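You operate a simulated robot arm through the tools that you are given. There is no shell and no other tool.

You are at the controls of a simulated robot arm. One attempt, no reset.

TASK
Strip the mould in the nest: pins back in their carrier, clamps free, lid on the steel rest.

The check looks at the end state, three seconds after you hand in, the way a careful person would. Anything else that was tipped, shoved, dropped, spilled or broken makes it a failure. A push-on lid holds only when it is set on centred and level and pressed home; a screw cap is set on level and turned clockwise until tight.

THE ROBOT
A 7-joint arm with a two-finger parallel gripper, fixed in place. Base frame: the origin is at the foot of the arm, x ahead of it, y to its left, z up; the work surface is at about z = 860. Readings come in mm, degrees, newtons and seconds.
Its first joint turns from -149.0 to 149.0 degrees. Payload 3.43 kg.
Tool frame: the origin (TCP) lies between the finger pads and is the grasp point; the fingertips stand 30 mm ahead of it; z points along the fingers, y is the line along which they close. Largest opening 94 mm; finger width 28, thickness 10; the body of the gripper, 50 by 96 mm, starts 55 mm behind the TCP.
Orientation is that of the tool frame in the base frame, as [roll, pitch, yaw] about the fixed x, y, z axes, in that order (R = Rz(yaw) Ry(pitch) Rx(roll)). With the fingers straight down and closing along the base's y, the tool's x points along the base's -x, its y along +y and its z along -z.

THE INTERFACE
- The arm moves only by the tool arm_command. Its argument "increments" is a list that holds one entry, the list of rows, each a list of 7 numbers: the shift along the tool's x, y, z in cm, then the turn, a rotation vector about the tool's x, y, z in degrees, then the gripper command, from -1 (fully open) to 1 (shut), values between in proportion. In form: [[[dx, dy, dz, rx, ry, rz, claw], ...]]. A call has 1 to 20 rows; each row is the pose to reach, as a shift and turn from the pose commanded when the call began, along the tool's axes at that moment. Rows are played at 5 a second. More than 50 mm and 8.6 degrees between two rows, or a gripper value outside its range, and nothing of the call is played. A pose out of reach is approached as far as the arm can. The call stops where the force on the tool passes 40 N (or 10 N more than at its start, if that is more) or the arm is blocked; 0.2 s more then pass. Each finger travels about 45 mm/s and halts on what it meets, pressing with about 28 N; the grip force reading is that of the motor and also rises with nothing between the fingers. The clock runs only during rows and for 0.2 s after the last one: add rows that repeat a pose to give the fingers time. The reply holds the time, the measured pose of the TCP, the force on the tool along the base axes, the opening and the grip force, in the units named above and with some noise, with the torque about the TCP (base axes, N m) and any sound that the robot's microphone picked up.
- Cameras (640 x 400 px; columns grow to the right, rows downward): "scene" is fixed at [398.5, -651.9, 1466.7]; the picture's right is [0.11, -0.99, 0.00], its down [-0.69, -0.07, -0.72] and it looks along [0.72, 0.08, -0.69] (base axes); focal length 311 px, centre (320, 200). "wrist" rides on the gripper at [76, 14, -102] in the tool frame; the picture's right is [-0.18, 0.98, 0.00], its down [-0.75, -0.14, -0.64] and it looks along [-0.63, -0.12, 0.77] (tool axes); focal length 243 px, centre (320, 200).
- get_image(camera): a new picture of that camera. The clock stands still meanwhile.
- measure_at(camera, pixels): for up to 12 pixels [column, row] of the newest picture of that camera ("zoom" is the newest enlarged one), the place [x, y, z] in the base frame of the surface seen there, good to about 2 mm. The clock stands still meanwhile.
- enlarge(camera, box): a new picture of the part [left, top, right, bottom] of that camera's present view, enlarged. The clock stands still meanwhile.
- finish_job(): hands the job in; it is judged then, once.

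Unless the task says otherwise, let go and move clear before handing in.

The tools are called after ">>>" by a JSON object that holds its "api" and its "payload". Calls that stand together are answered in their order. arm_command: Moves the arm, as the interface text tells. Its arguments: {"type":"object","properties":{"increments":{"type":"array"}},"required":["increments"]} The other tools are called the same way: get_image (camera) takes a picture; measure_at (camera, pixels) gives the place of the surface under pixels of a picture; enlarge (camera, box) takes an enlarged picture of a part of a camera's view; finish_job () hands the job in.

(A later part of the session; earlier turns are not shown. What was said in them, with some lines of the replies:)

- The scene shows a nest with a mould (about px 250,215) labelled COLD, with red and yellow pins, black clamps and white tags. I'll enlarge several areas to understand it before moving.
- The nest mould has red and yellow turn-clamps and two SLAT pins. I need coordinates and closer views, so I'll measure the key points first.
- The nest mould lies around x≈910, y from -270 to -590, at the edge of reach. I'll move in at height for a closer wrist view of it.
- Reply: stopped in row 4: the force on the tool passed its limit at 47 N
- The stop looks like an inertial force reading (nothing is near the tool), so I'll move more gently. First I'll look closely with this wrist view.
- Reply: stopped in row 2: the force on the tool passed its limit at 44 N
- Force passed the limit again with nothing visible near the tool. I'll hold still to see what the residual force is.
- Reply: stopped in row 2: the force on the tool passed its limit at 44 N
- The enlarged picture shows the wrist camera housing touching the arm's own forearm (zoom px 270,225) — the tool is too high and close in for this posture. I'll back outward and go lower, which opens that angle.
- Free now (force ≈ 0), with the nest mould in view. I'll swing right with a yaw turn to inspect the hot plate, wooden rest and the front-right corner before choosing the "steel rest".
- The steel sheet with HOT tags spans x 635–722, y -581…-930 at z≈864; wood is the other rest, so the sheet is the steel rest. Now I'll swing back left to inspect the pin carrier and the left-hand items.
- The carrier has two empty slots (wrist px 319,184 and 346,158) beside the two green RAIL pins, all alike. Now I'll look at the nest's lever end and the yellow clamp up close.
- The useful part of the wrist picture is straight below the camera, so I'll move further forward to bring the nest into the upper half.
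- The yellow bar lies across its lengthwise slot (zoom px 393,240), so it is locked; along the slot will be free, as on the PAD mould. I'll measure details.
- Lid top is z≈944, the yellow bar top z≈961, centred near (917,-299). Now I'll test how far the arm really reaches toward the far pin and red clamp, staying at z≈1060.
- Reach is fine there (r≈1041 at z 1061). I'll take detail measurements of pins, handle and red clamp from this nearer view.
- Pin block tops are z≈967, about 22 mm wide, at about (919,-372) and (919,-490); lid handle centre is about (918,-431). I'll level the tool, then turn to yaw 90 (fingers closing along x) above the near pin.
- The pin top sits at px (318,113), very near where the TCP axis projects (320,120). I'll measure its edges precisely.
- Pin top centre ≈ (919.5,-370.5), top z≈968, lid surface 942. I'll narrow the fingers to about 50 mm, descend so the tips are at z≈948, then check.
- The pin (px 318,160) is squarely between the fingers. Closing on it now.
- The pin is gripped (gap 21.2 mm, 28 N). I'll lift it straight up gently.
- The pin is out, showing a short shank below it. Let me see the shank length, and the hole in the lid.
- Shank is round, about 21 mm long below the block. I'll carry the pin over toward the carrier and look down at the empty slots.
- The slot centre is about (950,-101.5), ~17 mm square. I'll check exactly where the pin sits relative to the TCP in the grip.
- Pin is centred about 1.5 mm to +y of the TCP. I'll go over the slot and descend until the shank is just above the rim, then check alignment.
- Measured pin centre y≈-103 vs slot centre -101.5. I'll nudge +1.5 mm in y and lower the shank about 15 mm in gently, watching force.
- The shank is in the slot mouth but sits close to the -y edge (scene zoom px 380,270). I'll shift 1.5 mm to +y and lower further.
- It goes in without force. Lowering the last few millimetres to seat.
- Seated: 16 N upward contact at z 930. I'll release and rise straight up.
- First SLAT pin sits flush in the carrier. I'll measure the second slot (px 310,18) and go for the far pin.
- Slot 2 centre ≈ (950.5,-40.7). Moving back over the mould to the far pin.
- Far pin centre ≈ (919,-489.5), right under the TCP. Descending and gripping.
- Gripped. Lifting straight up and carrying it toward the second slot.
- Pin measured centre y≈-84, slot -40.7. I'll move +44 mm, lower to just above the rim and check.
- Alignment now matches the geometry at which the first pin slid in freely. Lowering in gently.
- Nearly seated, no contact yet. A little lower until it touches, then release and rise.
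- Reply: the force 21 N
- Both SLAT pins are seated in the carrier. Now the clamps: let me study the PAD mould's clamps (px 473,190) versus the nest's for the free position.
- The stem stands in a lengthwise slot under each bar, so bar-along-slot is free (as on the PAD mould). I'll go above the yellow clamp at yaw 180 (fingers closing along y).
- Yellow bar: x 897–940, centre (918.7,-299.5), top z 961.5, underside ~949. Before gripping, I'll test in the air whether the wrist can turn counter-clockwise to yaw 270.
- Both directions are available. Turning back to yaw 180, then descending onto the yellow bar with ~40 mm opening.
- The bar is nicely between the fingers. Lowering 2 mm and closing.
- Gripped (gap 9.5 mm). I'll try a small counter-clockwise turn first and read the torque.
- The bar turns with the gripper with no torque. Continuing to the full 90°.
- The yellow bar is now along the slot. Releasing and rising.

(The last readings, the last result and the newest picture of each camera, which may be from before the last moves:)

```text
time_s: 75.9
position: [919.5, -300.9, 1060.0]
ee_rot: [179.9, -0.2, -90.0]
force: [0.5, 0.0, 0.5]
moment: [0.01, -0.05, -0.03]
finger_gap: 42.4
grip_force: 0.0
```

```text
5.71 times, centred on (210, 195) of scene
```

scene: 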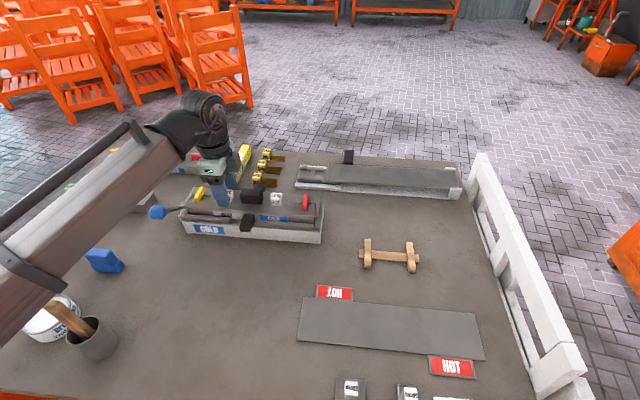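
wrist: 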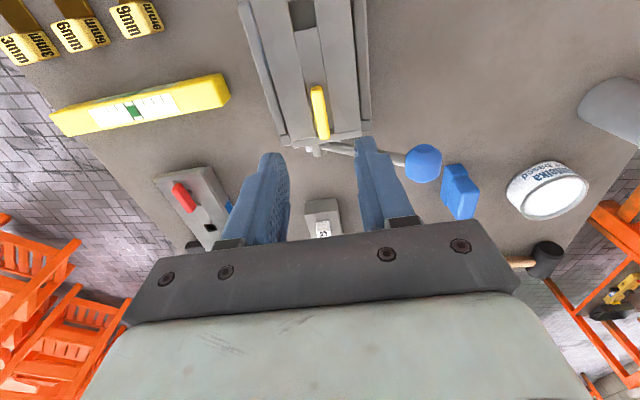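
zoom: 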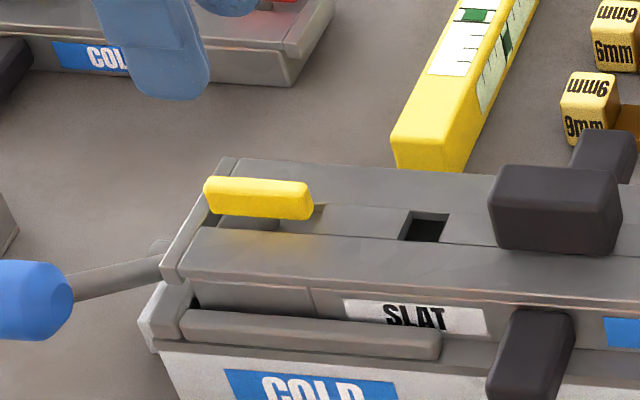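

Yellow is free, aligned with its slot. Now moving over the red clamp at yaw 180.

>>> {"api": "arm_command", "payload": {"increments": [[[0.5, 0, 0, 0, 0, 3, 0.1], [2, 0, 0, 0, 0, 10, 0.1], [4.2, 0, 0, 0, 0, 18, 0.1], [6.6, 0, 0, 0, 0, 26, 0.1], [9, 0, 0, 0, 0, 34, 0.1], [11.4, 0, 0, 0, 0, 42, 0.1], [13.8, 0, 0, 0, 0, 50, 0.1], [16.2, 0, 0, 0, 0, 58, 0.1], [18.6, 0, 0, 0, 0, 66, 0.1], [21, 0, 0, 0, 0, 74, 0.1], [23.4, 0, 0, 0, 0, 82, 0.1], [25, 0, 0, 0, 0, 88, 0.1], [25.6, 0, 0, 0, 0, 90, 0.1], [25.6, 0, 0, 0, 0, 90, 0.1]]]}}

>>> {"api": "get_image", "payload": {"camera": "wrist"}}

>>> {"api": "enlarge", "payload": {"camera": "wrist", "box": [260, 60, 400, 160]}}

>>> {"api": "get_image", "payload": {"camera": "scene"}}

```text
time_s: 78.9
position: [918.9, -556.2, 1061.0]
ee_rot: [-179.8, -0.1, 179.9]
force: [-0.1, -0.2, -0.4]
moment: [0.04, 0.02, 0.01]
finger_gap: 42.0
grip_force: 0.1
```

```text
taken
```

wrist: 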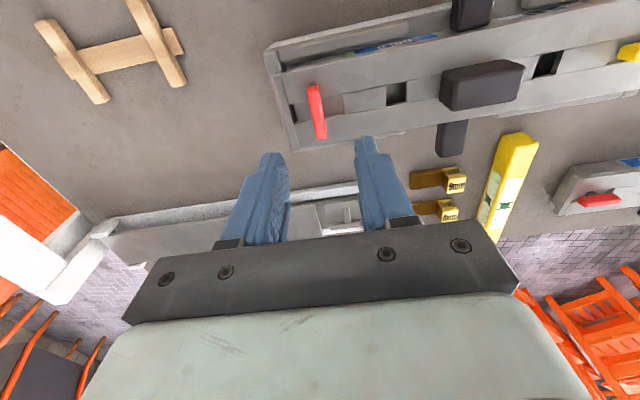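

```text
4.00 times, centred on (330, 110) of wrist
```

zoom: 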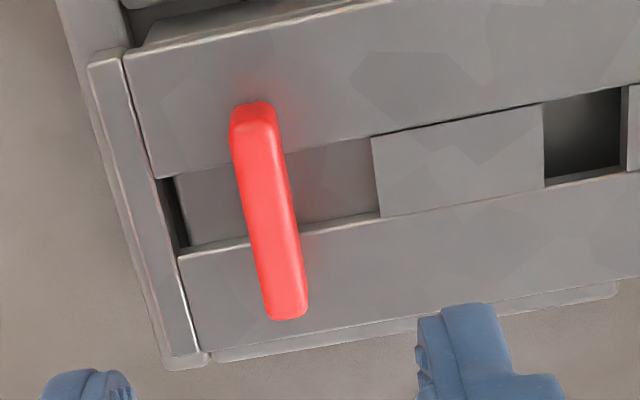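

```text
taken
```

scene: 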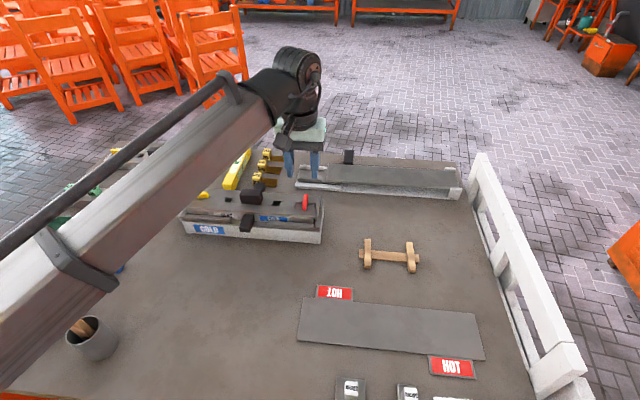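

Reach is fine here too (r≈1074). Measuring the red bar.

>>> {"api": "measure_at", "payload": {"camera": "zoom", "pixels": [[256, 140], [270, 213], [285, 290], [253, 120], [289, 310], [252, 213], [262, 250], [292, 260], [251, 108], [291, 318], [350, 180], [165, 220]]}}

```text
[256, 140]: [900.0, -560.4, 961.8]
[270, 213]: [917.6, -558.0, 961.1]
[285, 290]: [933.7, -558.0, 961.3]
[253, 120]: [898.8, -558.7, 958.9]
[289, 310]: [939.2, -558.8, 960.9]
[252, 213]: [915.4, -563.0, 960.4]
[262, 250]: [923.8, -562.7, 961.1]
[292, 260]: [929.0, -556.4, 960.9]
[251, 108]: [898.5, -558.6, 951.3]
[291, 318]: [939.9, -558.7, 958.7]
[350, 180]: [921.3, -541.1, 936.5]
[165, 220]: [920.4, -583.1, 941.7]
```

Red bar centre ≈ (918.7,-559). Descending onto it with a 2.6 mm y correction.

>>> {"api": "arm_command", "payload": {"increments": [[[0, -0.26, 0.8, 0, 0, 0, 0.1], [0, -0.26, 2.4, 0, 0, 0, 0.1], [0, -0.26, 4, 0, 0, 0, 0.1], [0, -0.26, 5.5, 0, 0, 0, 0.1], [0, -0.26, 6.8, 0, 0, 0, 0.1], [0, -0.26, 7.8, 0, 0, 0, 0.1], [0, -0.26, 8.2, 0, 0, 0, 0.1], [0, -0.26, 8.2, 0, 0, 0, 0.1]]]}}

>>> {"api": "enlarge", "payload": {"camera": "wrist", "box": [240, 90, 400, 210]}}

>>> {"api": "enlarge", "payload": {"camera": "scene", "box": [250, 160, 350, 230]}}

```text
time_s: 80.7
position: [918.9, -559.5, 978.8]
ee_rot: [-179.9, -0.1, -180.0]
force: [-1.6, -0.5, 0.2]
moment: [0.01, -0.01, 0.0]
finger_gap: 42.5
grip_force: 0.1
```

```text
3.33 times, centred on (320, 150) of wrist
```

zoom: 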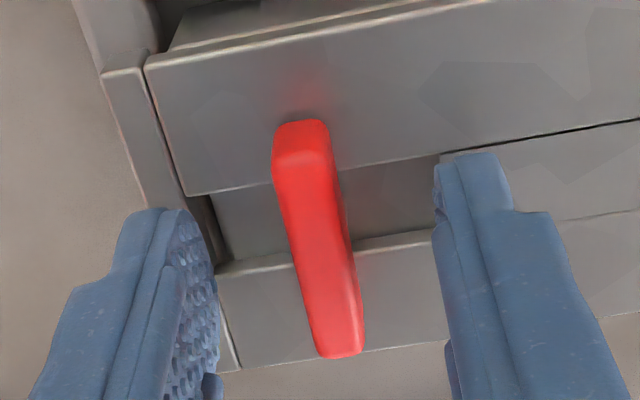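

```text
5.71 times, centred on (300, 195) of scene
```

zoom: 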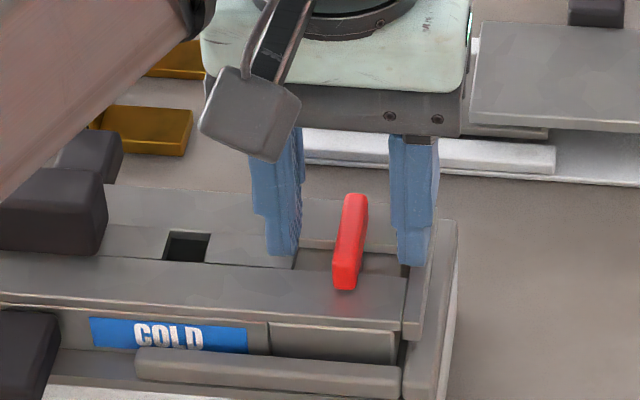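

Same picture as with yellow: bar centred between the fingers. Closing and testing a small counter-clockwise turn.

>>> {"api": "arm_command", "payload": {"increments": [[[0, 0, 0.15, 0, 0, 0, 0.1], [0, 0, 0.15, 0, 0, 0, 0.5], [0, 0, 0.15, 0, 0, 0, 0.8], [0, 0, 0.15, 0, 0, 0, 1], [0, 0, 0.15, 0, 0, 0, 1], [0, 0, 0.15, 0, 0, 0, 1]]]}}

>>> {"api": "arm_command", "payload": {"increments": [[[0, 0, 0, 0, 0, -2, 1], [0, 0, 0, 0, 0, -4, 1], [0, 0, 0, 0, 0, -7, 1], [0, 0, 0, 0, 0, -10, 1], [0, 0, 0, 0, 0, -10, 1]]]}}

>>> {"api": "enlarge", "payload": {"camera": "wrist", "box": [240, 90, 400, 210]}}

```text
time_s: 82.1
position: [918.4, -559.1, 976.6]
ee_rot: [-179.8, 0.0, -180.0]
force: [-0.2, -2.5, 0.4]
moment: [0.02, -0.05, 0.21]
finger_gap: 9.6
grip_force: 28.0
```

```text
time_s: 83.3
position: [918.0, -559.7, 977.2]
ee_rot: [-179.9, -0.1, -170.0]
force: [-0.9, -6.5, -0.3]
moment: [0.03, -0.31, -0.04]
finger_gap: 9.8
grip_force: 28.0
```

```text
3.33 times, centred on (320, 150) of wrist
```

zoom: 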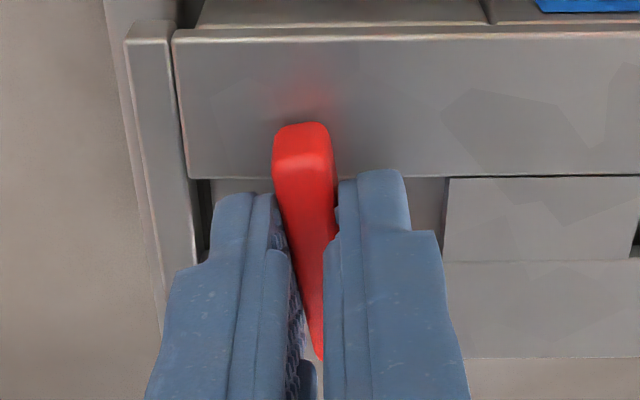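

It turns freely (small 6 N side load). Continuing to 90°.

>>> {"api": "arm_command", "payload": {"increments": [[[0, 0, 0, 0, 0, -4, 1], [0, 0, 0, 0, 0, -9, 1], [0, 0, 0, 0, 0, -14, 1], [0, 0, 0, 0, 0, -19, 1], [0, 0, 0, 0, 0, -24, 1], [0, 0, 0, 0, 0, -29, 1], [0, 0, 0, 0, 0, -34, 1], [0, 0, 0, 0, 0, -39, 1], [0, 0, 0, 0, 0, -44, 1], [0, 0, 0, 0, 0, -50, 1], [0, 0, 0, 0, 0, -56, 1], [0, 0, 0, 0, 0, -62, 1], [0, 0, 0, 0, 0, -68, 1], [0, 0, 0, 0, 0, -72, 1], [0, 0, 0, 0, 0, -76, 1], [0, 0, 0, 0, 0, -80, 1], [0, 0, 0, 0, 0, -80, 1]]]}}

>>> {"api": "get_image", "payload": {"camera": "wrist"}}

>>> {"api": "enlarge", "payload": {"camera": "scene", "box": [250, 160, 350, 230]}}

```text
time_s: 86.9
position: [919.4, -559.8, 977.0]
ee_rot: [179.9, -0.3, -89.9]
force: [1.2, -7.8, 3.0]
moment: [-0.23, -0.04, -0.01]
finger_gap: 9.5
grip_force: 27.5
```

```text
taken
```

wrist: 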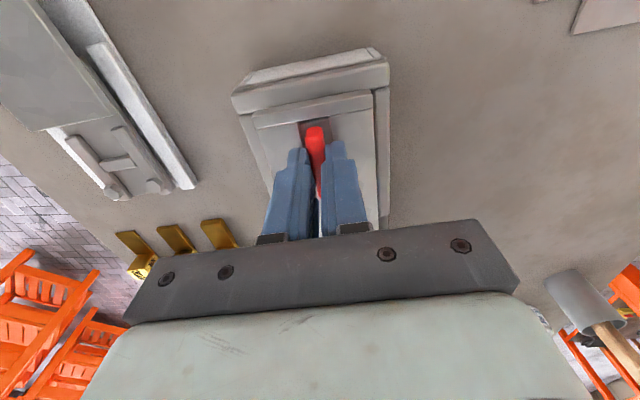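

```text
5.71 times, centred on (300, 195) of scene
```

zoom: 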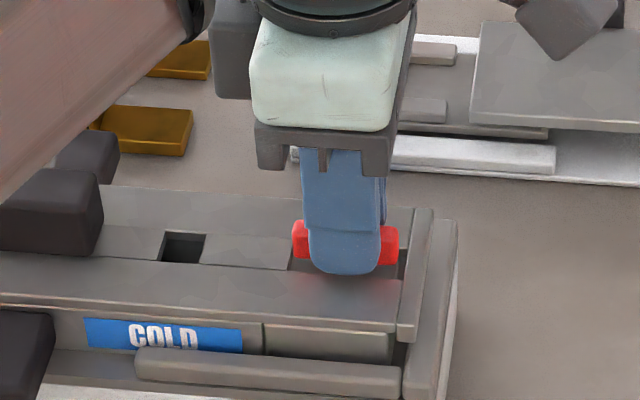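

Red is along its slot now. Releasing and rising.

>>> {"api": "arm_command", "payload": {"increments": [[[0, 0, 0, 0, 0, 0, 0.6], [0, 0, 0, 0, 0, 0, 0.3], [0, 0, 0, 0, 0, 0, 0.1], [0, 0, -1, 0, 0, 0, 0.1], [0, 0, -3, 0, 0, 0, 0.1], [0, 0, -5, 0, 0, 0, 0.1], [0, 0, -7, 0, 0, 0, 0.1], [0, 0, -8.3, 0, 0, 0, 0.1], [0, 0, -8.3, 0, 0, 0, 0.1]]]}}

>>> {"api": "enlarge", "payload": {"camera": "scene", "box": [160, 160, 360, 260]}}

>>> {"api": "get_image", "payload": {"camera": "wrist"}}

```text
time_s: 88.9
position: [918.3, -557.4, 1062.3]
ee_rot: [179.9, -0.2, -90.0]
force: [0.6, 0.0, 0.7]
moment: [-0.03, 0.0, 0.03]
finger_gap: 42.3
grip_force: 0.1
```

```text
3.20 times, centred on (260, 210) of scene
```

zoom: 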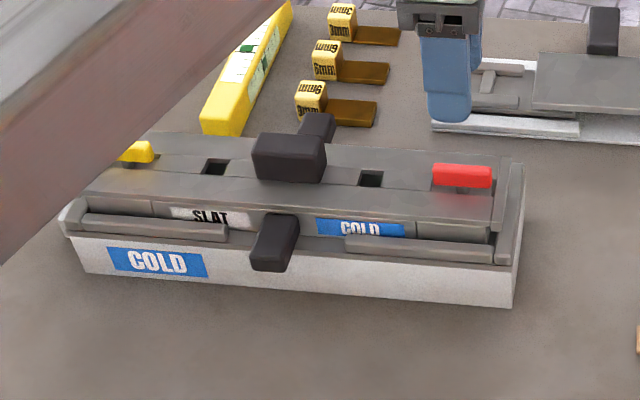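

```text
taken
```

wrist: 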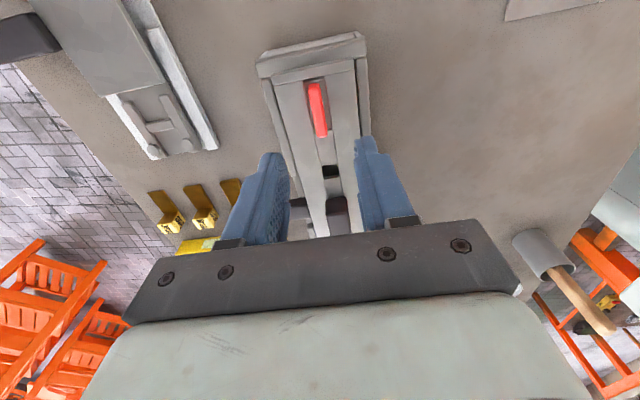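

Both clamps lie along their slots. Before lifting the lid, I'll double-check the other plate assembly at rear right to be sure which is the steel rest.

>>> {"api": "enlarge", "payload": {"camera": "wrist", "box": [0, 0, 240, 170]}}

>>> {"api": "enlarge", "payload": {"camera": "scene", "box": [285, 140, 500, 215]}}

>>> {"api": "enlarge", "payload": {"camera": "scene", "box": [285, 275, 500, 400]}}

>>> {"api": "measure_at", "payload": {"camera": "zoom", "pixels": [[60, 85], [48, 210], [575, 130], [605, 275], [330, 180], [100, 50], [210, 65], [435, 255], [565, 325], [200, 130], [450, 200]]}}

```text
2.35 times, centred on (120, 85) of wrist
```

zoom: 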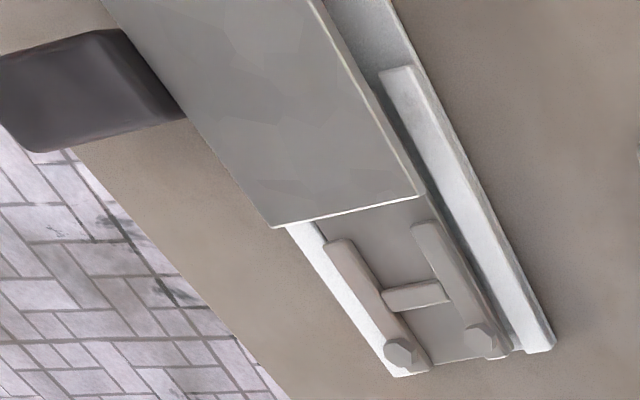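

```text
2.98 times, centred on (392, 178) of scene
```

zoom: 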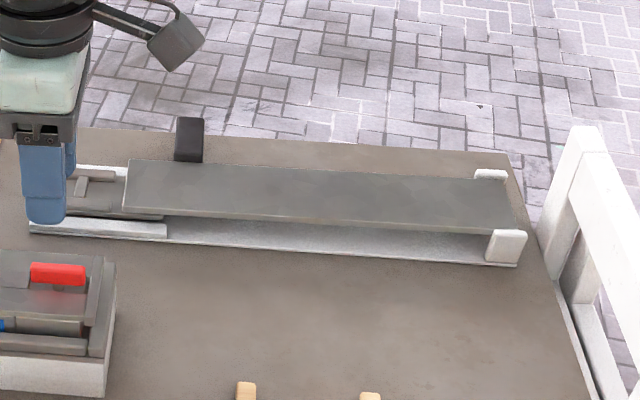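

```text
2.98 times, centred on (392, 338) of scene
```

zoom: 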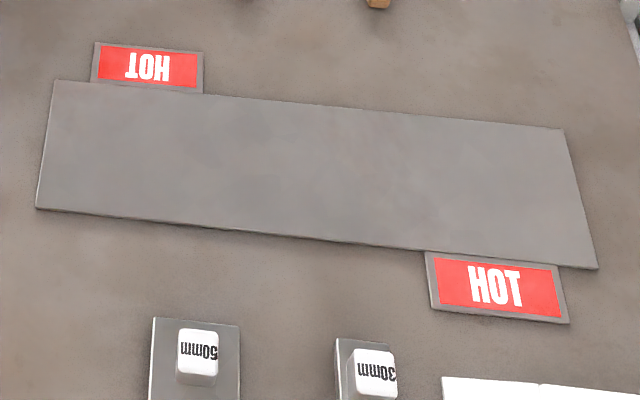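

```text
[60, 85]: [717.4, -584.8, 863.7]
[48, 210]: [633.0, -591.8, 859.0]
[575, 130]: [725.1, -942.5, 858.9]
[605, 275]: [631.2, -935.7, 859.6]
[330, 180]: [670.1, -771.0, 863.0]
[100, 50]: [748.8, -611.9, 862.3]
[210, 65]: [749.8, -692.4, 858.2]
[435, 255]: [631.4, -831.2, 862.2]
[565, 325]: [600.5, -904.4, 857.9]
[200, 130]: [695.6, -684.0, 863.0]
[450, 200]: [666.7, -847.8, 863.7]
```

The flat sheet with HOT tags (x≈634–722, y≈-582…-931) is the only steel rest; the rear assembly is some other fixture. Now I'll turn to yaw 90 above the lid handle.

>>> {"api": "arm_command", "payload": {"increments": [[[-0.3, 0, 0, 0, 0, 4, 0.1], [-0.9, 0, 0, 0, 0, 12, 0.1], [-1.5, 0, 0, 0, 0, 20, 0], [-2, 0, 0, 0, 0, 28, 0], [-2.6, 0, 0, 0, 0, 36, 0], [-3.2, 0, 0, 0, 0, 44, 0], [-3.8, 0, 0, 0, 0, 52, 0], [-4.4, 0, 0, 0, 0, 60, 0], [-5, 0, 0, 0, 0, 68, 0], [-5.6, 0, 0, 0, 0, 76, 0], [-6, 0, 0, 0, 0, 84, 0], [-6.3, 0, 0, 0, 0, 90, 0], [-6.3, 0, 0, 0, 0, 90, 0]]]}}

>>> {"api": "arm_command", "payload": {"increments": [[[0, 0.3, 0, 0, 0, 4, 0], [0, 0.9, 0, 0, 0, 12, 0], [0, 1.5, 0, 0, 0, 20, 0], [0, 2, 0, 0, 0, 28, 0], [0, 2.6, 0, 0, 0, 36, 0], [0, 3.2, 0, 0, 0, 44, 0], [0, 3.8, 0, 0, 0, 52, 0], [0, 4.4, 0, 0, 0, 60, 0], [0, 5, 0, 0, 0, 68, 0], [0, 5.6, 0, 0, 0, 76, 0], [0, 6.1, 0, 0, 0, 84, 0], [0, 6.4, 0, 0, 0, 90, 0], [0, 6.4, 0, 0, 0, 90, 0]]]}}

>>> {"api": "get_image", "payload": {"camera": "wrist"}}

>>> {"api": "enlarge", "payload": {"camera": "wrist", "box": [220, 60, 420, 190]}}

```text
time_s: 91.7
position: [919.4, -495.1, 1059.6]
ee_rot: [-179.8, -0.1, 179.9]
force: [0.7, -0.6, -1.1]
moment: [0.01, -0.01, 0.03]
finger_gap: 46.9
grip_force: 0.0
```

```text
time_s: 94.5
position: [918.3, -430.5, 1060.2]
ee_rot: [-180.0, 0.3, 90.0]
force: [-0.3, 0.4, -0.2]
moment: [0.0, -0.01, -0.03]
finger_gap: 46.9
grip_force: 0.1
```

```text
taken
```

wrist: 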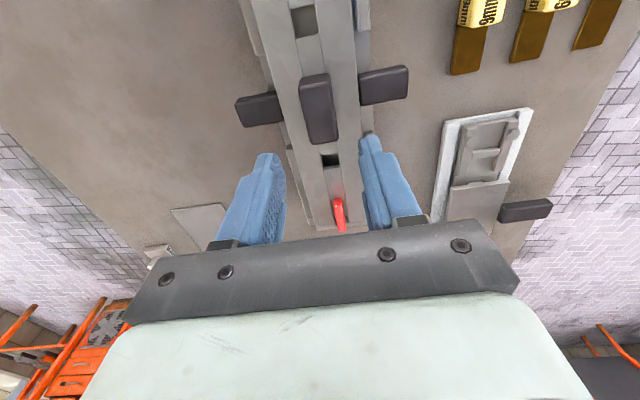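

```text
3.08 times, centred on (320, 125) of wrist
```

zoom: 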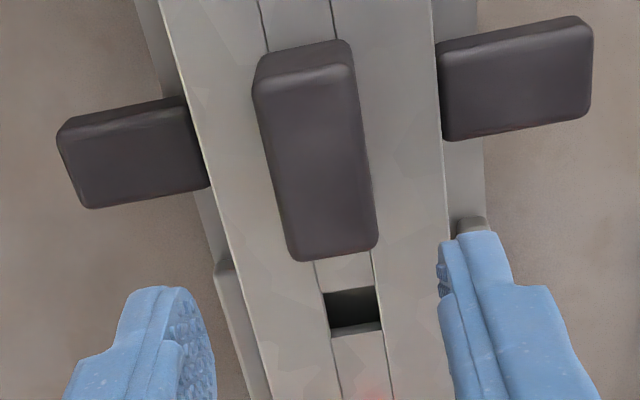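

>>> {"api": "measure_at", "payload": {"camera": "zoom", "pixels": [[305, 80], [316, 165], [330, 245], [272, 165], [362, 165], [268, 95], [370, 235], [330, 225], [290, 75], [240, 200], [420, 170], [300, 55]]}}

```text
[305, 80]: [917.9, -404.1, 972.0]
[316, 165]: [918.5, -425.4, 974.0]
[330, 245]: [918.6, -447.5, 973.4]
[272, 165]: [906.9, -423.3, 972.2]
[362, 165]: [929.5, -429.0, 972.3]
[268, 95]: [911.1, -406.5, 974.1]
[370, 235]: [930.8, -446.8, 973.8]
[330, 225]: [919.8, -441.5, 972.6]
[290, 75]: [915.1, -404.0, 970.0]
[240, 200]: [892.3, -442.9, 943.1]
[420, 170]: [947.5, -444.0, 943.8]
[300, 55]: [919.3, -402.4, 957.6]
```

Handle centre ≈ (918.7,-428), top z 973. Descending, tips to z≈948, and closing on it.

>>> {"api": "arm_command", "payload": {"increments": [[[0.25, 0, 0.8, 0, 0, 0, 0], [0.25, 0, 2.4, 0, 0, 0, 0], [0.25, 0, 4, 0, 0, 0, 0], [0.25, 0, 5.5, 0, 0, 0, 0], [0.25, 0, 6.8, 0, 0, 0, 0], [0.25, 0, 7.8, 0, 0, 0, 0], [0.25, 0, 8.2, 0, 0, 0, 0], [0.25, 0, 8.2, 0, 0, 0, 0.3], [0.25, 0, 8.2, 0, 0, 0, 0.6], [0.25, 0, 8.2, 0, 0, 0, 1], [0.25, 0, 8.2, 0, 0, 0, 1], [0.25, 0, 8.2, 0, 0, 0, 1]]]}}

>>> {"api": "get_image", "payload": {"camera": "wrist"}}

>>> {"api": "enlarge", "payload": {"camera": "scene", "box": [160, 150, 340, 260]}}

```text
time_s: 97.1
position: [918.4, -429.5, 978.2]
ee_rot: [-180.0, 0.2, 90.0]
force: [0.7, -0.8, 0.4]
moment: [-0.16, -0.1, 0.02]
finger_gap: 25.3
grip_force: 27.9
```

```text
taken
```

wrist: 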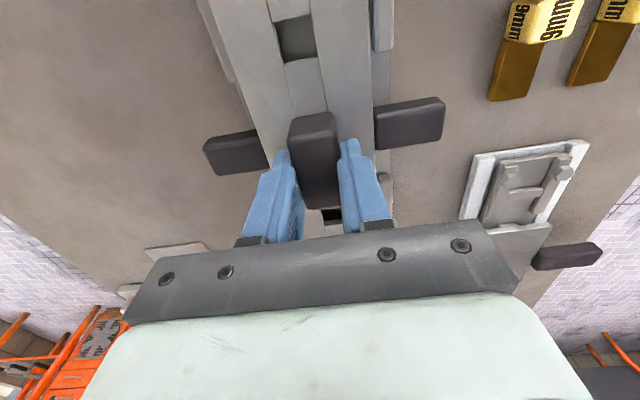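

```text
3.56 times, centred on (250, 205) of scene
```

zoom: 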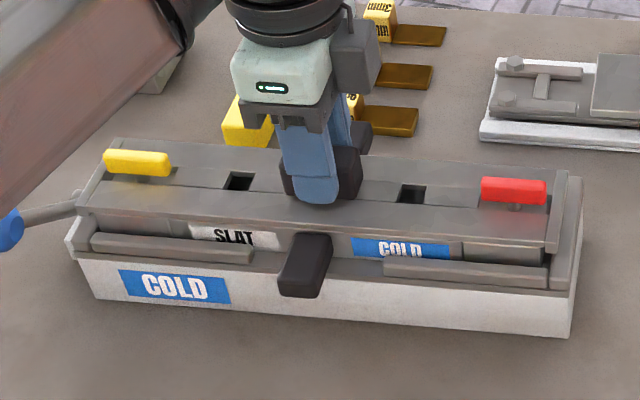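

Handle gripped at 25 mm. Lifting slowly by 12 mm and checking that only the lid comes up.

>>> {"api": "arm_command", "payload": {"increments": [[[0, 0, -0.2, 0, 0, 0, 1], [0, 0, -0.4, 0, 0, 0, 1], [0, 0, -0.7, 0, 0, 0, 1], [0, 0, -1.0, 0, 0, 0, 1], [0, 0, -1.2, 0, 0, 0, 1], [0, 0, -1.2, 0, 0, 0, 1]]]}}

>>> {"api": "enlarge", "payload": {"camera": "scene", "box": [160, 150, 340, 260]}}

```text
time_s: 98.5
position: [919.2, -428.7, 989.1]
ee_rot: [-179.9, 0.2, 90.0]
force: [-0.1, 1.7, -3.3]
moment: [0.0, 0.01, 0.0]
finger_gap: 25.8
grip_force: 27.6
```

```text
3.56 times, centred on (250, 205) of scene
```

zoom: 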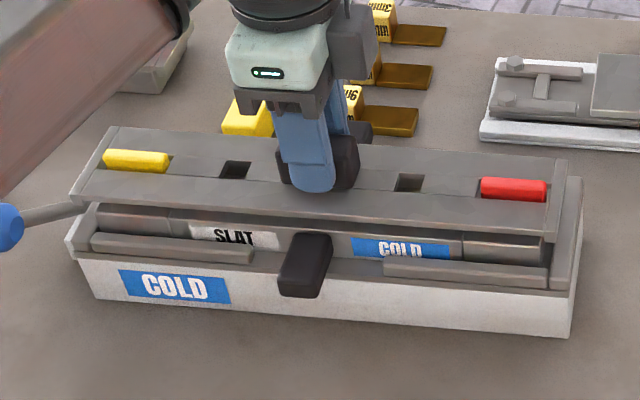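

The lid is lifting off clean over both bars, weight only ~3 N. Continuing up.

>>> {"api": "arm_command", "payload": {"increments": [[[0, 0, -0.3, 0, 0, 0, 1], [0, 0, -0.9, 0, 0, 0, 1], [0, 0, -1.6, 0, 0, 0, 1], [0, 0, -2.5, 0, 0, 0, 1], [0, 0, -3.5, 0, 0, 0, 1], [0, 0, -4.7, 0, 0, 0, 1], [0, 0, -5.9, 0, 0, 0, 1], [0, 0, -7.1, 0, 0, 0, 1], [0, 0, -8, 0, 0, 0, 1], [0, 0, -8, 0, 0, 0, 1]]]}}

>>> {"api": "enlarge", "payload": {"camera": "scene", "box": [140, 100, 350, 260]}}

>>> {"api": "get_image", "payload": {"camera": "wrist"}}

```text
time_s: 100.7
position: [920.2, -427.9, 1068.3]
ee_rot: [-179.8, 0.3, 90.0]
force: [0.4, -0.4, -4.1]
moment: [-0.02, -0.03, 0.01]
finger_gap: 25.5
grip_force: 28.5
```

```text
2.50 times, centred on (245, 180) of scene
```

zoom: 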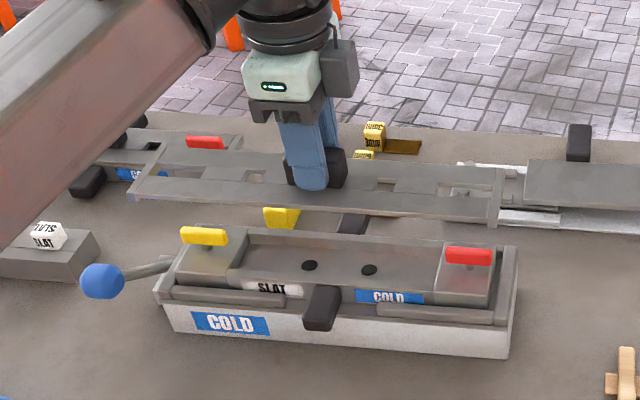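

```text
taken
```

wrist: 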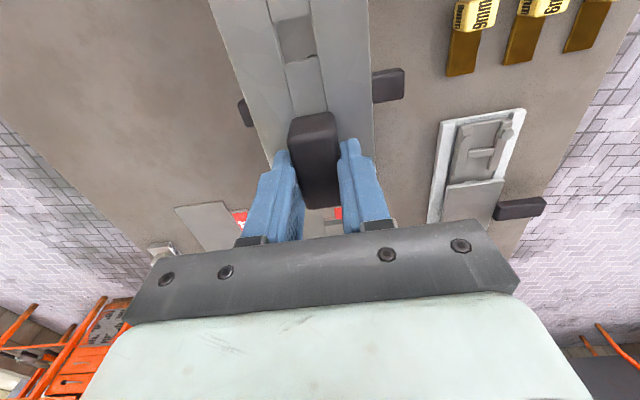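

The lid is free and level; mould, bars and nest stay put. I'll measure the lid's outline relative to the TCP.

>>> {"api": "measure_at", "payload": {"camera": "zoom", "pixels": [[490, 213], [490, 222], [502, 172], [133, 190], [135, 197], [160, 160], [300, 205], [300, 213], [330, 165], [260, 175], [495, 200], [145, 175]]}}

>>> {"api": "enlarge", "payload": {"camera": "scene", "box": [280, 150, 330, 200]}}

```text
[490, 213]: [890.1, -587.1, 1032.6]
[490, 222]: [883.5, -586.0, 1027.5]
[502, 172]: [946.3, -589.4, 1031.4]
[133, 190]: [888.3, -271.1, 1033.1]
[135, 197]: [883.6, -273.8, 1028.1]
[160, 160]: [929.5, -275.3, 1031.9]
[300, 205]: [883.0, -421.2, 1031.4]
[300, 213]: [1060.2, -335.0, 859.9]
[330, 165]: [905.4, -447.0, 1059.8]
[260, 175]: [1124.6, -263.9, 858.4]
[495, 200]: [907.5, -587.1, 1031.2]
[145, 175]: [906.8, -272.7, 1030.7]
```

```text
8.00 times, centred on (305, 175) of scene
```

zoom: 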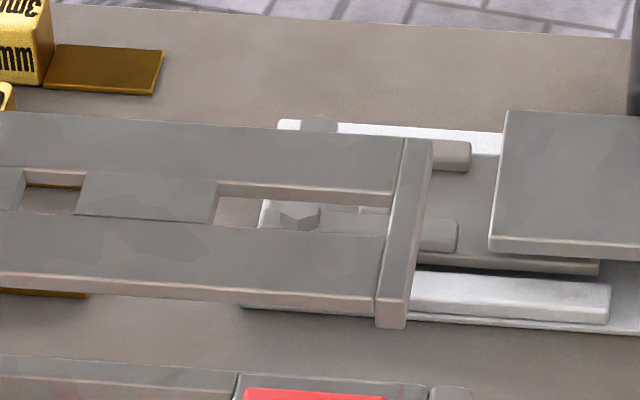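

Lid spans y -269…-590, x 883…953, with slightly deeper end strips. I'll carry it gently to above the steel rest, target lid centre (678.5,-756).

>>> {"api": "arm_command", "payload": {"increments": [[[-0.33, -0.24, 0, 0, 0, 0, 1], [-1.3, -0.96, 0, 0, 0, 0, 1], [-3.26, -2.4, 0, 0, 0, 0, 1], [-5.54, -4.08, 0, 0, 0, 0, 1], [-7.82, -5.76, 0, 0, 0, 0, 1], [-10.1, -7.44, 0, 0, 0, 0, 1], [-12.4, -9.12, 0, 0, 0, 0, 1], [-14.7, -10.8, 0, 0, 0, 0, 1], [-17, -12.5, 0, 0, 0, 0, 1], [-19.2, -14.2, 0, 0, 0, 0, 1], [-21.5, -15.8, 0, 0, 0, 0, 1], [-23.8, -17.5, 0, 0, 0, 0, 1], [-26.1, -19.2, 0, 0, 0, 0, 1], [-28.4, -20.9, 0, 0, 0, 0, 1], [-30.3, -22.3, 0, 0, 0, 0, 1], [-31.6, -23.3, 0, 0, 0, 0, 1], [-32.4, -23.8, 0, 0, 0, 0, 1], [-32.6, -24, 0, 0, 0, 0, 1], [-32.6, -24, 0, 0, 0, 0, 1]]]}}

>>> {"api": "get_image", "payload": {"camera": "wrist"}}

>>> {"api": "get_image", "payload": {"camera": "scene"}}

```text
time_s: 104.7
position: [680.1, -755.1, 1070.2]
ee_rot: [-179.9, 0.2, 90.0]
force: [0.0, 0.0, -3.4]
moment: [-0.01, -0.02, -0.02]
finger_gap: 25.8
grip_force: 28.1
```

```text
taken
```

wrist: 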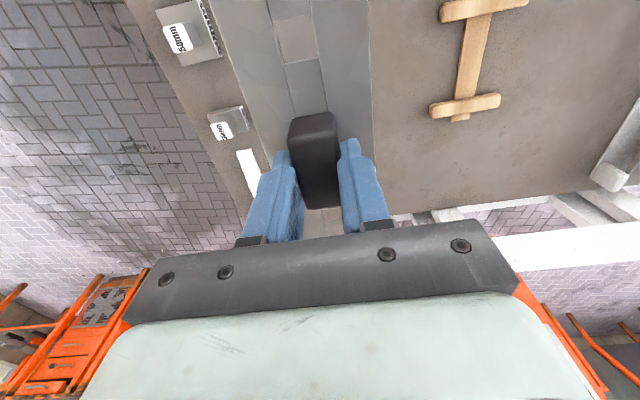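

```text
taken
```

scene: 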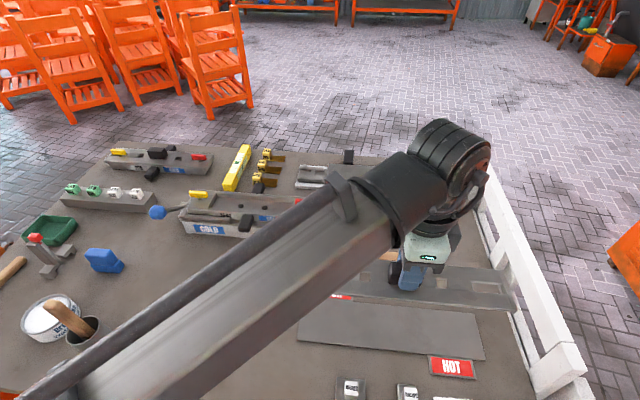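

At position with the lid level. Lowering to about 45 mm above the rest and then checking alignment.

>>> {"api": "arm_command", "payload": {"increments": [[[0, 0, 0.4, 0, 0, 0, 1], [0, 0, 1.4, 0, 0, 0, 1], [0, 0, 3, 0, 0, 0, 1], [0, 0, 5, 0, 0, 0, 1], [0, 0, 7, 0, 0, 0, 1], [0, 0, 9, 0, 0, 0, 1], [0, 0, 10.8, 0, 0, 0, 1], [0, 0, 12, 0, 0, 0, 1], [0, 0, 12.5, 0, 0, 0, 1], [0, 0, 12.5, 0, 0, 0, 1]]]}}

>>> {"api": "get_image", "payload": {"camera": "scene"}}

>>> {"api": "enlarge", "payload": {"camera": "scene", "box": [280, 230, 520, 390]}}

>>> {"api": "get_image", "payload": {"camera": "wrist"}}

```text
time_s: 106.9
position: [680.9, -756.7, 945.7]
ee_rot: [-179.9, 0.2, 90.0]
force: [0.4, 0.3, -3.8]
moment: [-0.02, -0.01, 0.05]
finger_gap: 25.6
grip_force: 27.6
```

```text
taken
```

scene: 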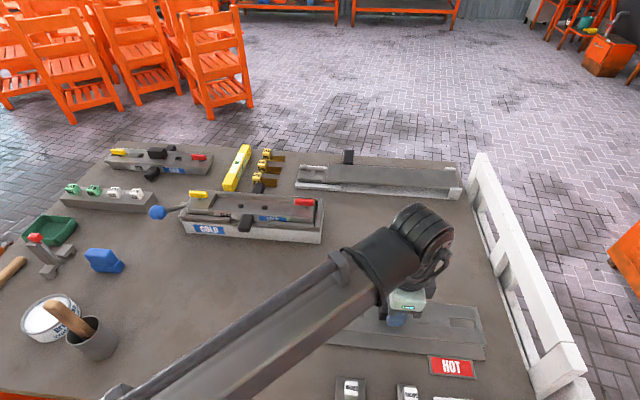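

```text
2.50 times, centred on (400, 310) of scene
```

zoom: 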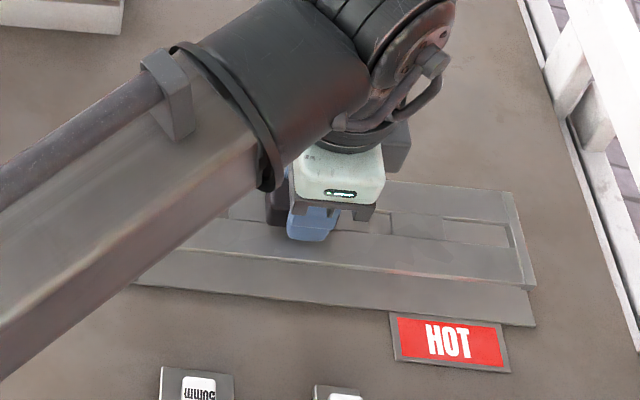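

```text
taken
```

wrist: 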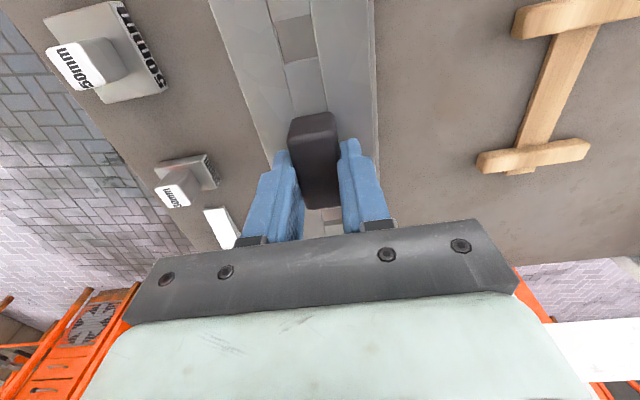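

>>> {"api": "enlarge", "payload": {"camera": "scene", "box": [400, 290, 500, 370]}}

>>> {"api": "measure_at", "payload": {"camera": "scene", "pixels": [[480, 343], [476, 325], [473, 309], [440, 335], [484, 354], [460, 349], [420, 338], [480, 358], [440, 349]]}}

>>> {"api": "measure_at", "payload": {"camera": "wrist", "pixels": [[225, 40], [250, 120], [262, 150], [377, 60], [378, 120], [371, 60], [376, 170], [240, 60], [230, 30]]}}

```text
5.00 times, centred on (450, 330) of scene
```

zoom: 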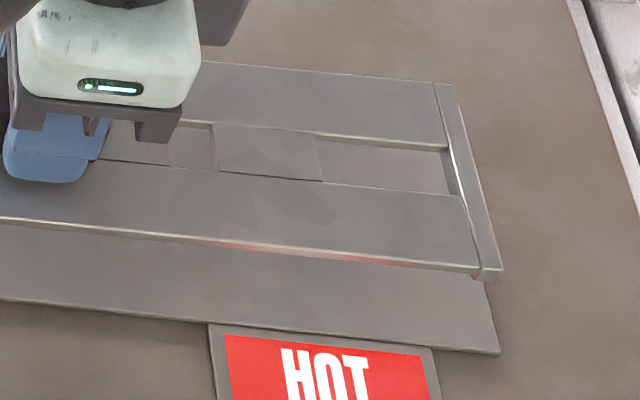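

```text
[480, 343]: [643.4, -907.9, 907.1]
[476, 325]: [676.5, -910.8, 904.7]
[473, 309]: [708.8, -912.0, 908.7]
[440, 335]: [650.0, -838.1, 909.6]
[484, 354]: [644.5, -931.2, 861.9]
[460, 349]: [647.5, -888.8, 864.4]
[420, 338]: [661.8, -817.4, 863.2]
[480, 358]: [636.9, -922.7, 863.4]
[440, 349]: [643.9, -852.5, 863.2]
```

```text
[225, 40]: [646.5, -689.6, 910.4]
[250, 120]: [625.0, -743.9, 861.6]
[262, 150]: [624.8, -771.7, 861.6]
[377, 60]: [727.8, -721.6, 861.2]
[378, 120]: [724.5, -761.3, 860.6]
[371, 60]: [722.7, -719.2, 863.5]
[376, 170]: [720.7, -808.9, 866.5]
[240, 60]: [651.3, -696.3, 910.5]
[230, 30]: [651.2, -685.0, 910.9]
```

Lid right end y≈-914, near edge x≈643; the sheet ends at y≈-931, x 634–722, so only a 3 mm y shift is needed. Lowering toward contact.

>>> {"api": "arm_command", "payload": {"increments": [[[-0.1, 0, 0.3, 0, 0, 0, 1], [-0.3, 0, 0.9, 0, 0, 0, 1], [-0.3, 0, 1.5, 0, 0, 0, 1], [-0.3, 0, 2.1, 0, 0, 0, 1], [-0.3, 0, 2.5, 0, 0, 0, 1], [-0.3, 0, 2.7, 0, 0, 0, 1], [-0.3, 0, 2.7, 0, 0, 0, 1]]]}}

>>> {"api": "enlarge", "payload": {"camera": "scene", "box": [400, 290, 500, 370]}}

```text
time_s: 108.5
position: [678.0, -758.9, 917.9]
ee_rot: [-179.7, 0.2, 90.0]
force: [0.3, -0.4, -4.0]
moment: [-0.02, -0.02, -0.02]
finger_gap: 25.7
grip_force: 27.6
```

```text
5.00 times, centred on (450, 330) of scene
```

zoom: 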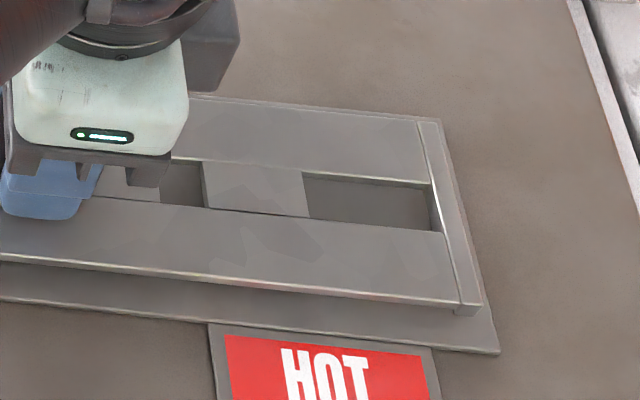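

Well centred over the sheet. Lowering the last millimetres slowly.

>>> {"api": "arm_command", "payload": {"increments": [[[0, 0, 0.15, 0, 0, 0, 1], [0, 0, 0.3, 0, 0, 0, 1], [0, 0, 0.45, 0, 0, 0, 1], [0, 0, 0.6, 0, 0, 0, 1], [0, 0, 0.6, 0, 0, 0, 1]]]}}

>>> {"api": "enlarge", "payload": {"camera": "scene", "box": [400, 290, 500, 370]}}

```text
time_s: 109.7
position: [679.2, -758.3, 911.8]
ee_rot: [-179.9, 0.2, 90.0]
force: [0.0, 0.3, -3.9]
moment: [0.01, 0.01, 0.02]
finger_gap: 25.5
grip_force: 27.8
```

```text
5.00 times, centred on (450, 330) of scene
```

zoom: 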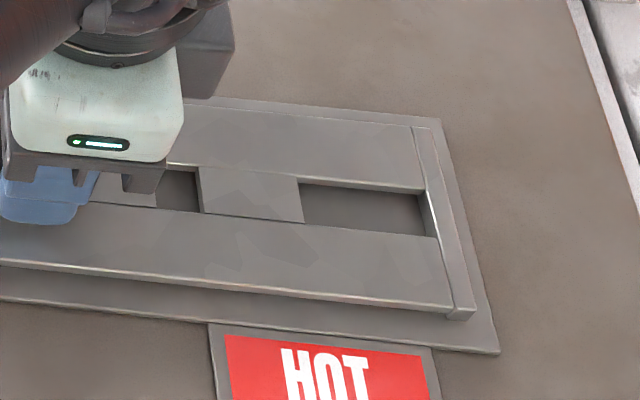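

>>> {"api": "arm_command", "payload": {"increments": [[[0, 0, 0.1, 0, 0, 0, 1], [0, 0, 0.2, 0, 0, 0, 1], [0, 0, 0.3, 0, 0, 0, 1], [0, 0, 0.3, 0, 0, 0, 1]]]}}

>>> {"api": "enlarge", "payload": {"camera": "scene", "box": [400, 290, 500, 370]}}

```text
time_s: 110.7
position: [678.5, -759.3, 911.0]
ee_rot: [180.0, 0.2, 90.1]
force: [3.6, 1.5, 15.2]
moment: [0.73, -0.03, -0.07]
finger_gap: 25.6
grip_force: 28.2
```

```text
5.00 times, centred on (450, 330) of scene
```

zoom: 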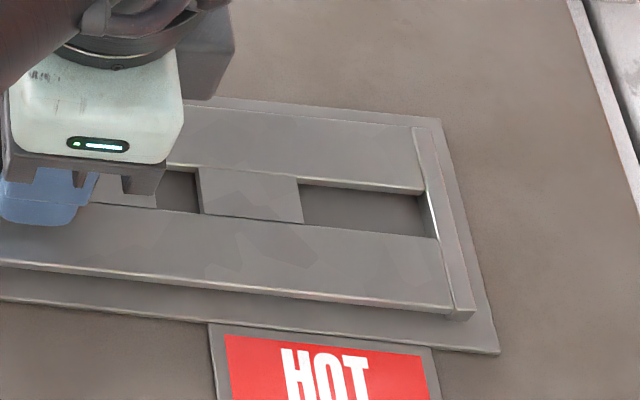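

Contact at 15 N: the lid is on the sheet. I'll ease the pressure slightly, open, and rise clear.

>>> {"api": "arm_command", "payload": {"increments": [[[0, 0, -0.15, 0, 0, 0, 1], [0, 0, -0.15, 0, 0, 0, 1], [0, 0, -0.15, 0, 0, 0, 0.4], [0, 0, -0.15, 0, 0, 0, 0.1], [0, 0, -0.15, 0, 0, 0, -0.1], [0, 0, -0.15, 0, 0, 0, -0.1], [0, 0, -1, 0, 0, 0, -0.1], [0, 0, -2.5, 0, 0, 0, -0.1], [0, 0, -5, 0, 0, 0, -0.1], [0, 0, -8, 0, 0, 0, -0.1], [0, 0, -11, 0, 0, 0, -0.1], [0, 0, -14, 0, 0, 0, -0.1], [0, 0, -17, 0, 0, 0, -0.1], [0, 0, -19, 0, 0, 0, -0.1], [0, 0, -19, 0, 0, 0, -0.1]]]}}

>>> {"api": "get_image", "payload": {"camera": "wrist"}}

>>> {"api": "get_image", "payload": {"camera": "scene"}}

```text
time_s: 113.9
position: [679.3, -756.3, 1101.7]
ee_rot: [-179.9, 0.3, 89.9]
force: [0.0, 0.9, -0.7]
moment: [0.03, -0.01, 0.0]
finger_gap: 51.5
grip_force: 0.1
```

```text
taken
```

wrist: 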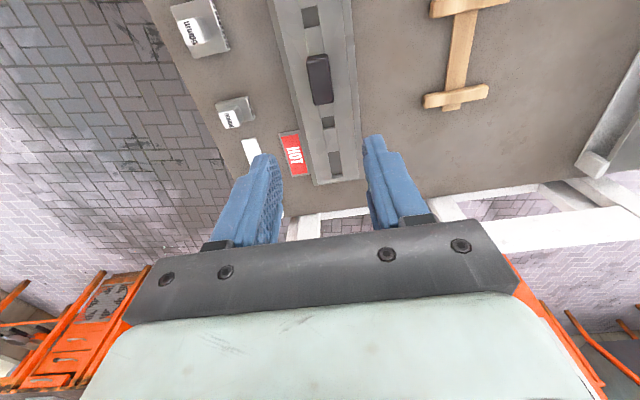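

```text
taken
```

scene: 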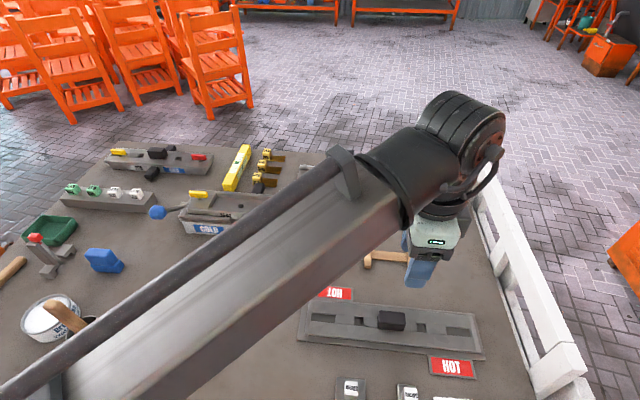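

The lid rests within the sheet's outline. I'll retreat to the left, clear of the scene camera's view, for a final inspection.

>>> {"api": "arm_command", "payload": {"increments": [[[0.8, 0.3, 0, 0, 0, 0, -0.1], [3, 1.1, 0, 0, 0, 0, -0.1], [6.5, 2.5, 0, 0, 0, 0, -0.1], [10, 3.8, 0, 0, 0, 0, -0.1], [13.5, 5.1, 0, 0, 0, 0, -0.1], [17, 6.5, 0, 0, 0, 0, -0.1], [20.5, 7.8, 0, 0, 0, 0, -0.1], [24, 9.1, 0, 0, 0, 0, -0.1], [27.5, 10.5, 0, 0, 0, 0, -0.1], [31, 11.8, 0, 0, 0, 0, -0.1], [34.5, 13.1, 0, 0, 0, 0, -0.1], [38, 14.5, 0, 0, 0, 0, -0.1], [41, 15.6, 0, 0, 0, 0, -0.1], [42.5, 16.2, 0, 0, 0, 0, -0.1], [42.5, 16.2, 0, 0, 0, 0, -0.1]]]}}

>>> {"api": "arm_command", "payload": {"increments": [[[0.8, 0, 0, 0, 0, 0, -0.1], [3, 0.1, 0, 0, 0, 0, -0.1], [6.5, 0.2, 0, 0, 0, 0, -0.1], [10, 0.3, 0, 0, 0, 0, -0.1], [13.5, 0.4, 0, 0, 0, 0, -0.1], [17, 0.5, 0, 0, 0, 0, -0.1], [20.5, 0.6, 0, 0, 0, 0, -0.1], [24, 0.7, 0, 0, 0, 0, -0.1], [27.5, 0.8, 0, 0, 0, 0, -0.1], [31, 0.9, 0, 0, 0, 0, -0.1], [34, 1, 0, 0, 0, 0, -0.1], [35, 1, 0, 0, 0, 0, -0.1], [35, 1, 0, 0, 0, 0, -0.1]]]}}

>>> {"api": "get_image", "payload": {"camera": "scene"}}

>>> {"api": "enlarge", "payload": {"camera": "scene", "box": [140, 140, 340, 265]}}

>>> {"api": "enlarge", "payload": {"camera": "scene", "box": [280, 270, 500, 400]}}

>>> {"api": "enlarge", "payload": {"camera": "scene", "box": [40, 135, 220, 250]}}

```text
time_s: 117.1
position: [841.6, -332.4, 1097.4]
ee_rot: [-179.9, 0.2, 90.0]
force: [0.3, 0.6, 0.1]
moment: [0.02, 0.03, -0.02]
finger_gap: 51.8
grip_force: 0.1
```

```text
time_s: 119.9
position: [850.0, 16.5, 1095.9]
ee_rot: [-179.9, 0.3, 90.0]
force: [-1.0, -1.0, 0.7]
moment: [0.02, 0.0, 0.01]
finger_gap: 51.3
grip_force: 0.0
```

```text
taken
```

scene: 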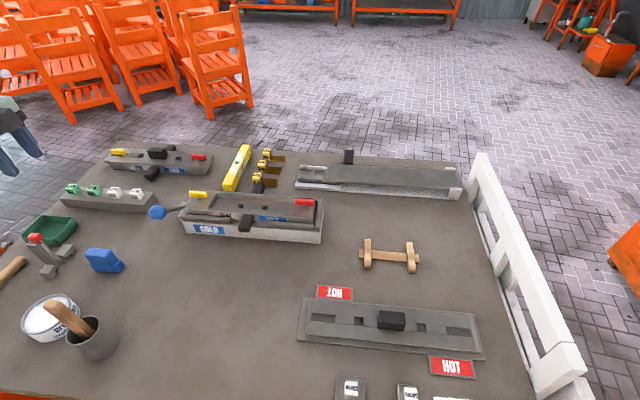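

```text
3.20 times, centred on (240, 202) of scene
```

zoom: 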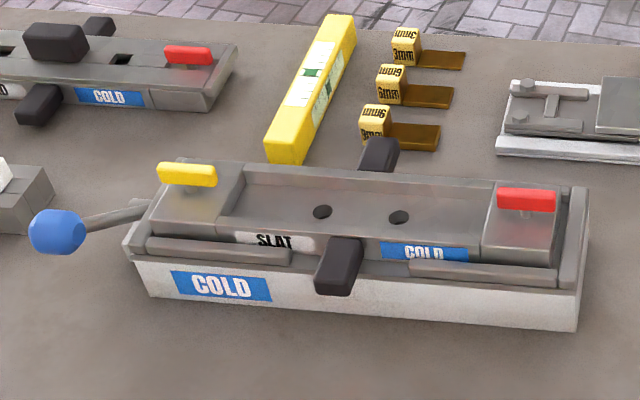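

```text
2.91 times, centred on (390, 335) of scene
```

zoom: 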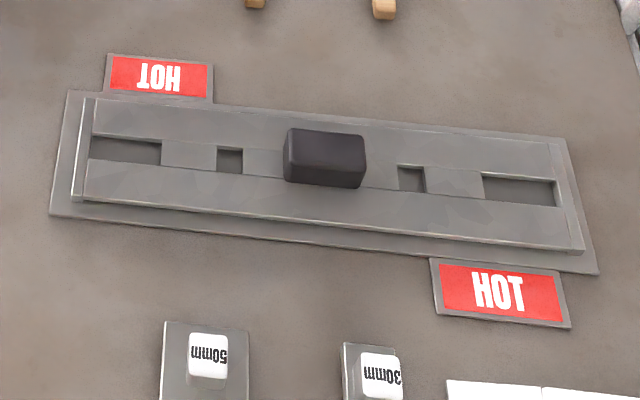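

```text
3.48 times, centred on (130, 192) of scene
```

zoom: 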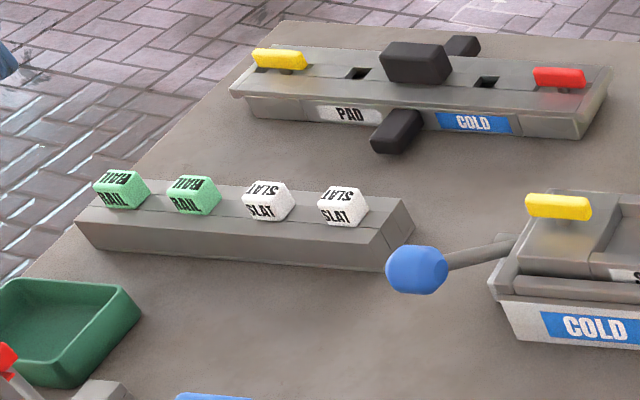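

Everything looks right: pins in carrier, clamp bars along, lid on the sheet. One last check that the lid lies level and inside the sheet.

>>> {"api": "measure_at", "payload": {"camera": "scene", "pixels": [[315, 307], [312, 335], [476, 322], [476, 350], [390, 338], [391, 319], [303, 320], [481, 345]]}}

>>> {"api": "get_image", "payload": {"camera": "wrist"}}

```text
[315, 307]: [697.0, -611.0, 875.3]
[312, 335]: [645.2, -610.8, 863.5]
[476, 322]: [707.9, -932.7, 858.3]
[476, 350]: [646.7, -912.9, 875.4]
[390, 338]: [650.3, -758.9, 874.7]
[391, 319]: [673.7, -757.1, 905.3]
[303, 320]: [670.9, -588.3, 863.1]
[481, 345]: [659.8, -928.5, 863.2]
```

```text
taken
```

wrist: 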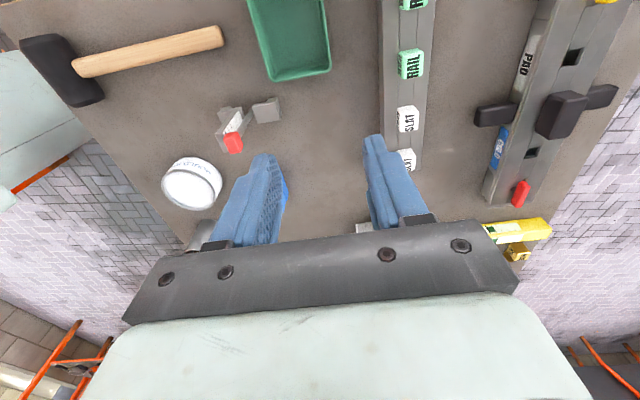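

The lid top reads z≈875 at both ends, so it lies level, and it is inside the sheet's outline. Both SLAT pins are seated, both clamps are free, nothing else looks disturbed, and the arm is clear. Handing in.

>>> {"api": "finish_job", "payload": {}}

```text
The job is handed in.
```

The mould in the nest is stripped and I've handed the job in; the result of the check hasn't come back.

- **Pins:** both SLAT pins are seated in the two empty slots of the carrier, next to the green RAIL pins.
- **Clamps:** the yellow and red bars are each turned 90° so they lie along their slots, the same position as on the PAD mould. I left the blue-ball lever on the nest alone, because I took "clamps" to mean the two bars on the mould.
- **Lid:** it lies level on the flat steel sheet with the HOT tags, inside the sheet's edges all round. The other rest is wooden, so I took the sheet to be the steel rest.

- **Arm contact:** early on, the wrist camera touched the arm's own forearm and stopped a few moves. Nothing on the table was involved.
- **Mould position:** it shifted about 2 mm within the nest while I turned the red clamp.

Everything else on the table looks undisturbed, and the arm is clear.
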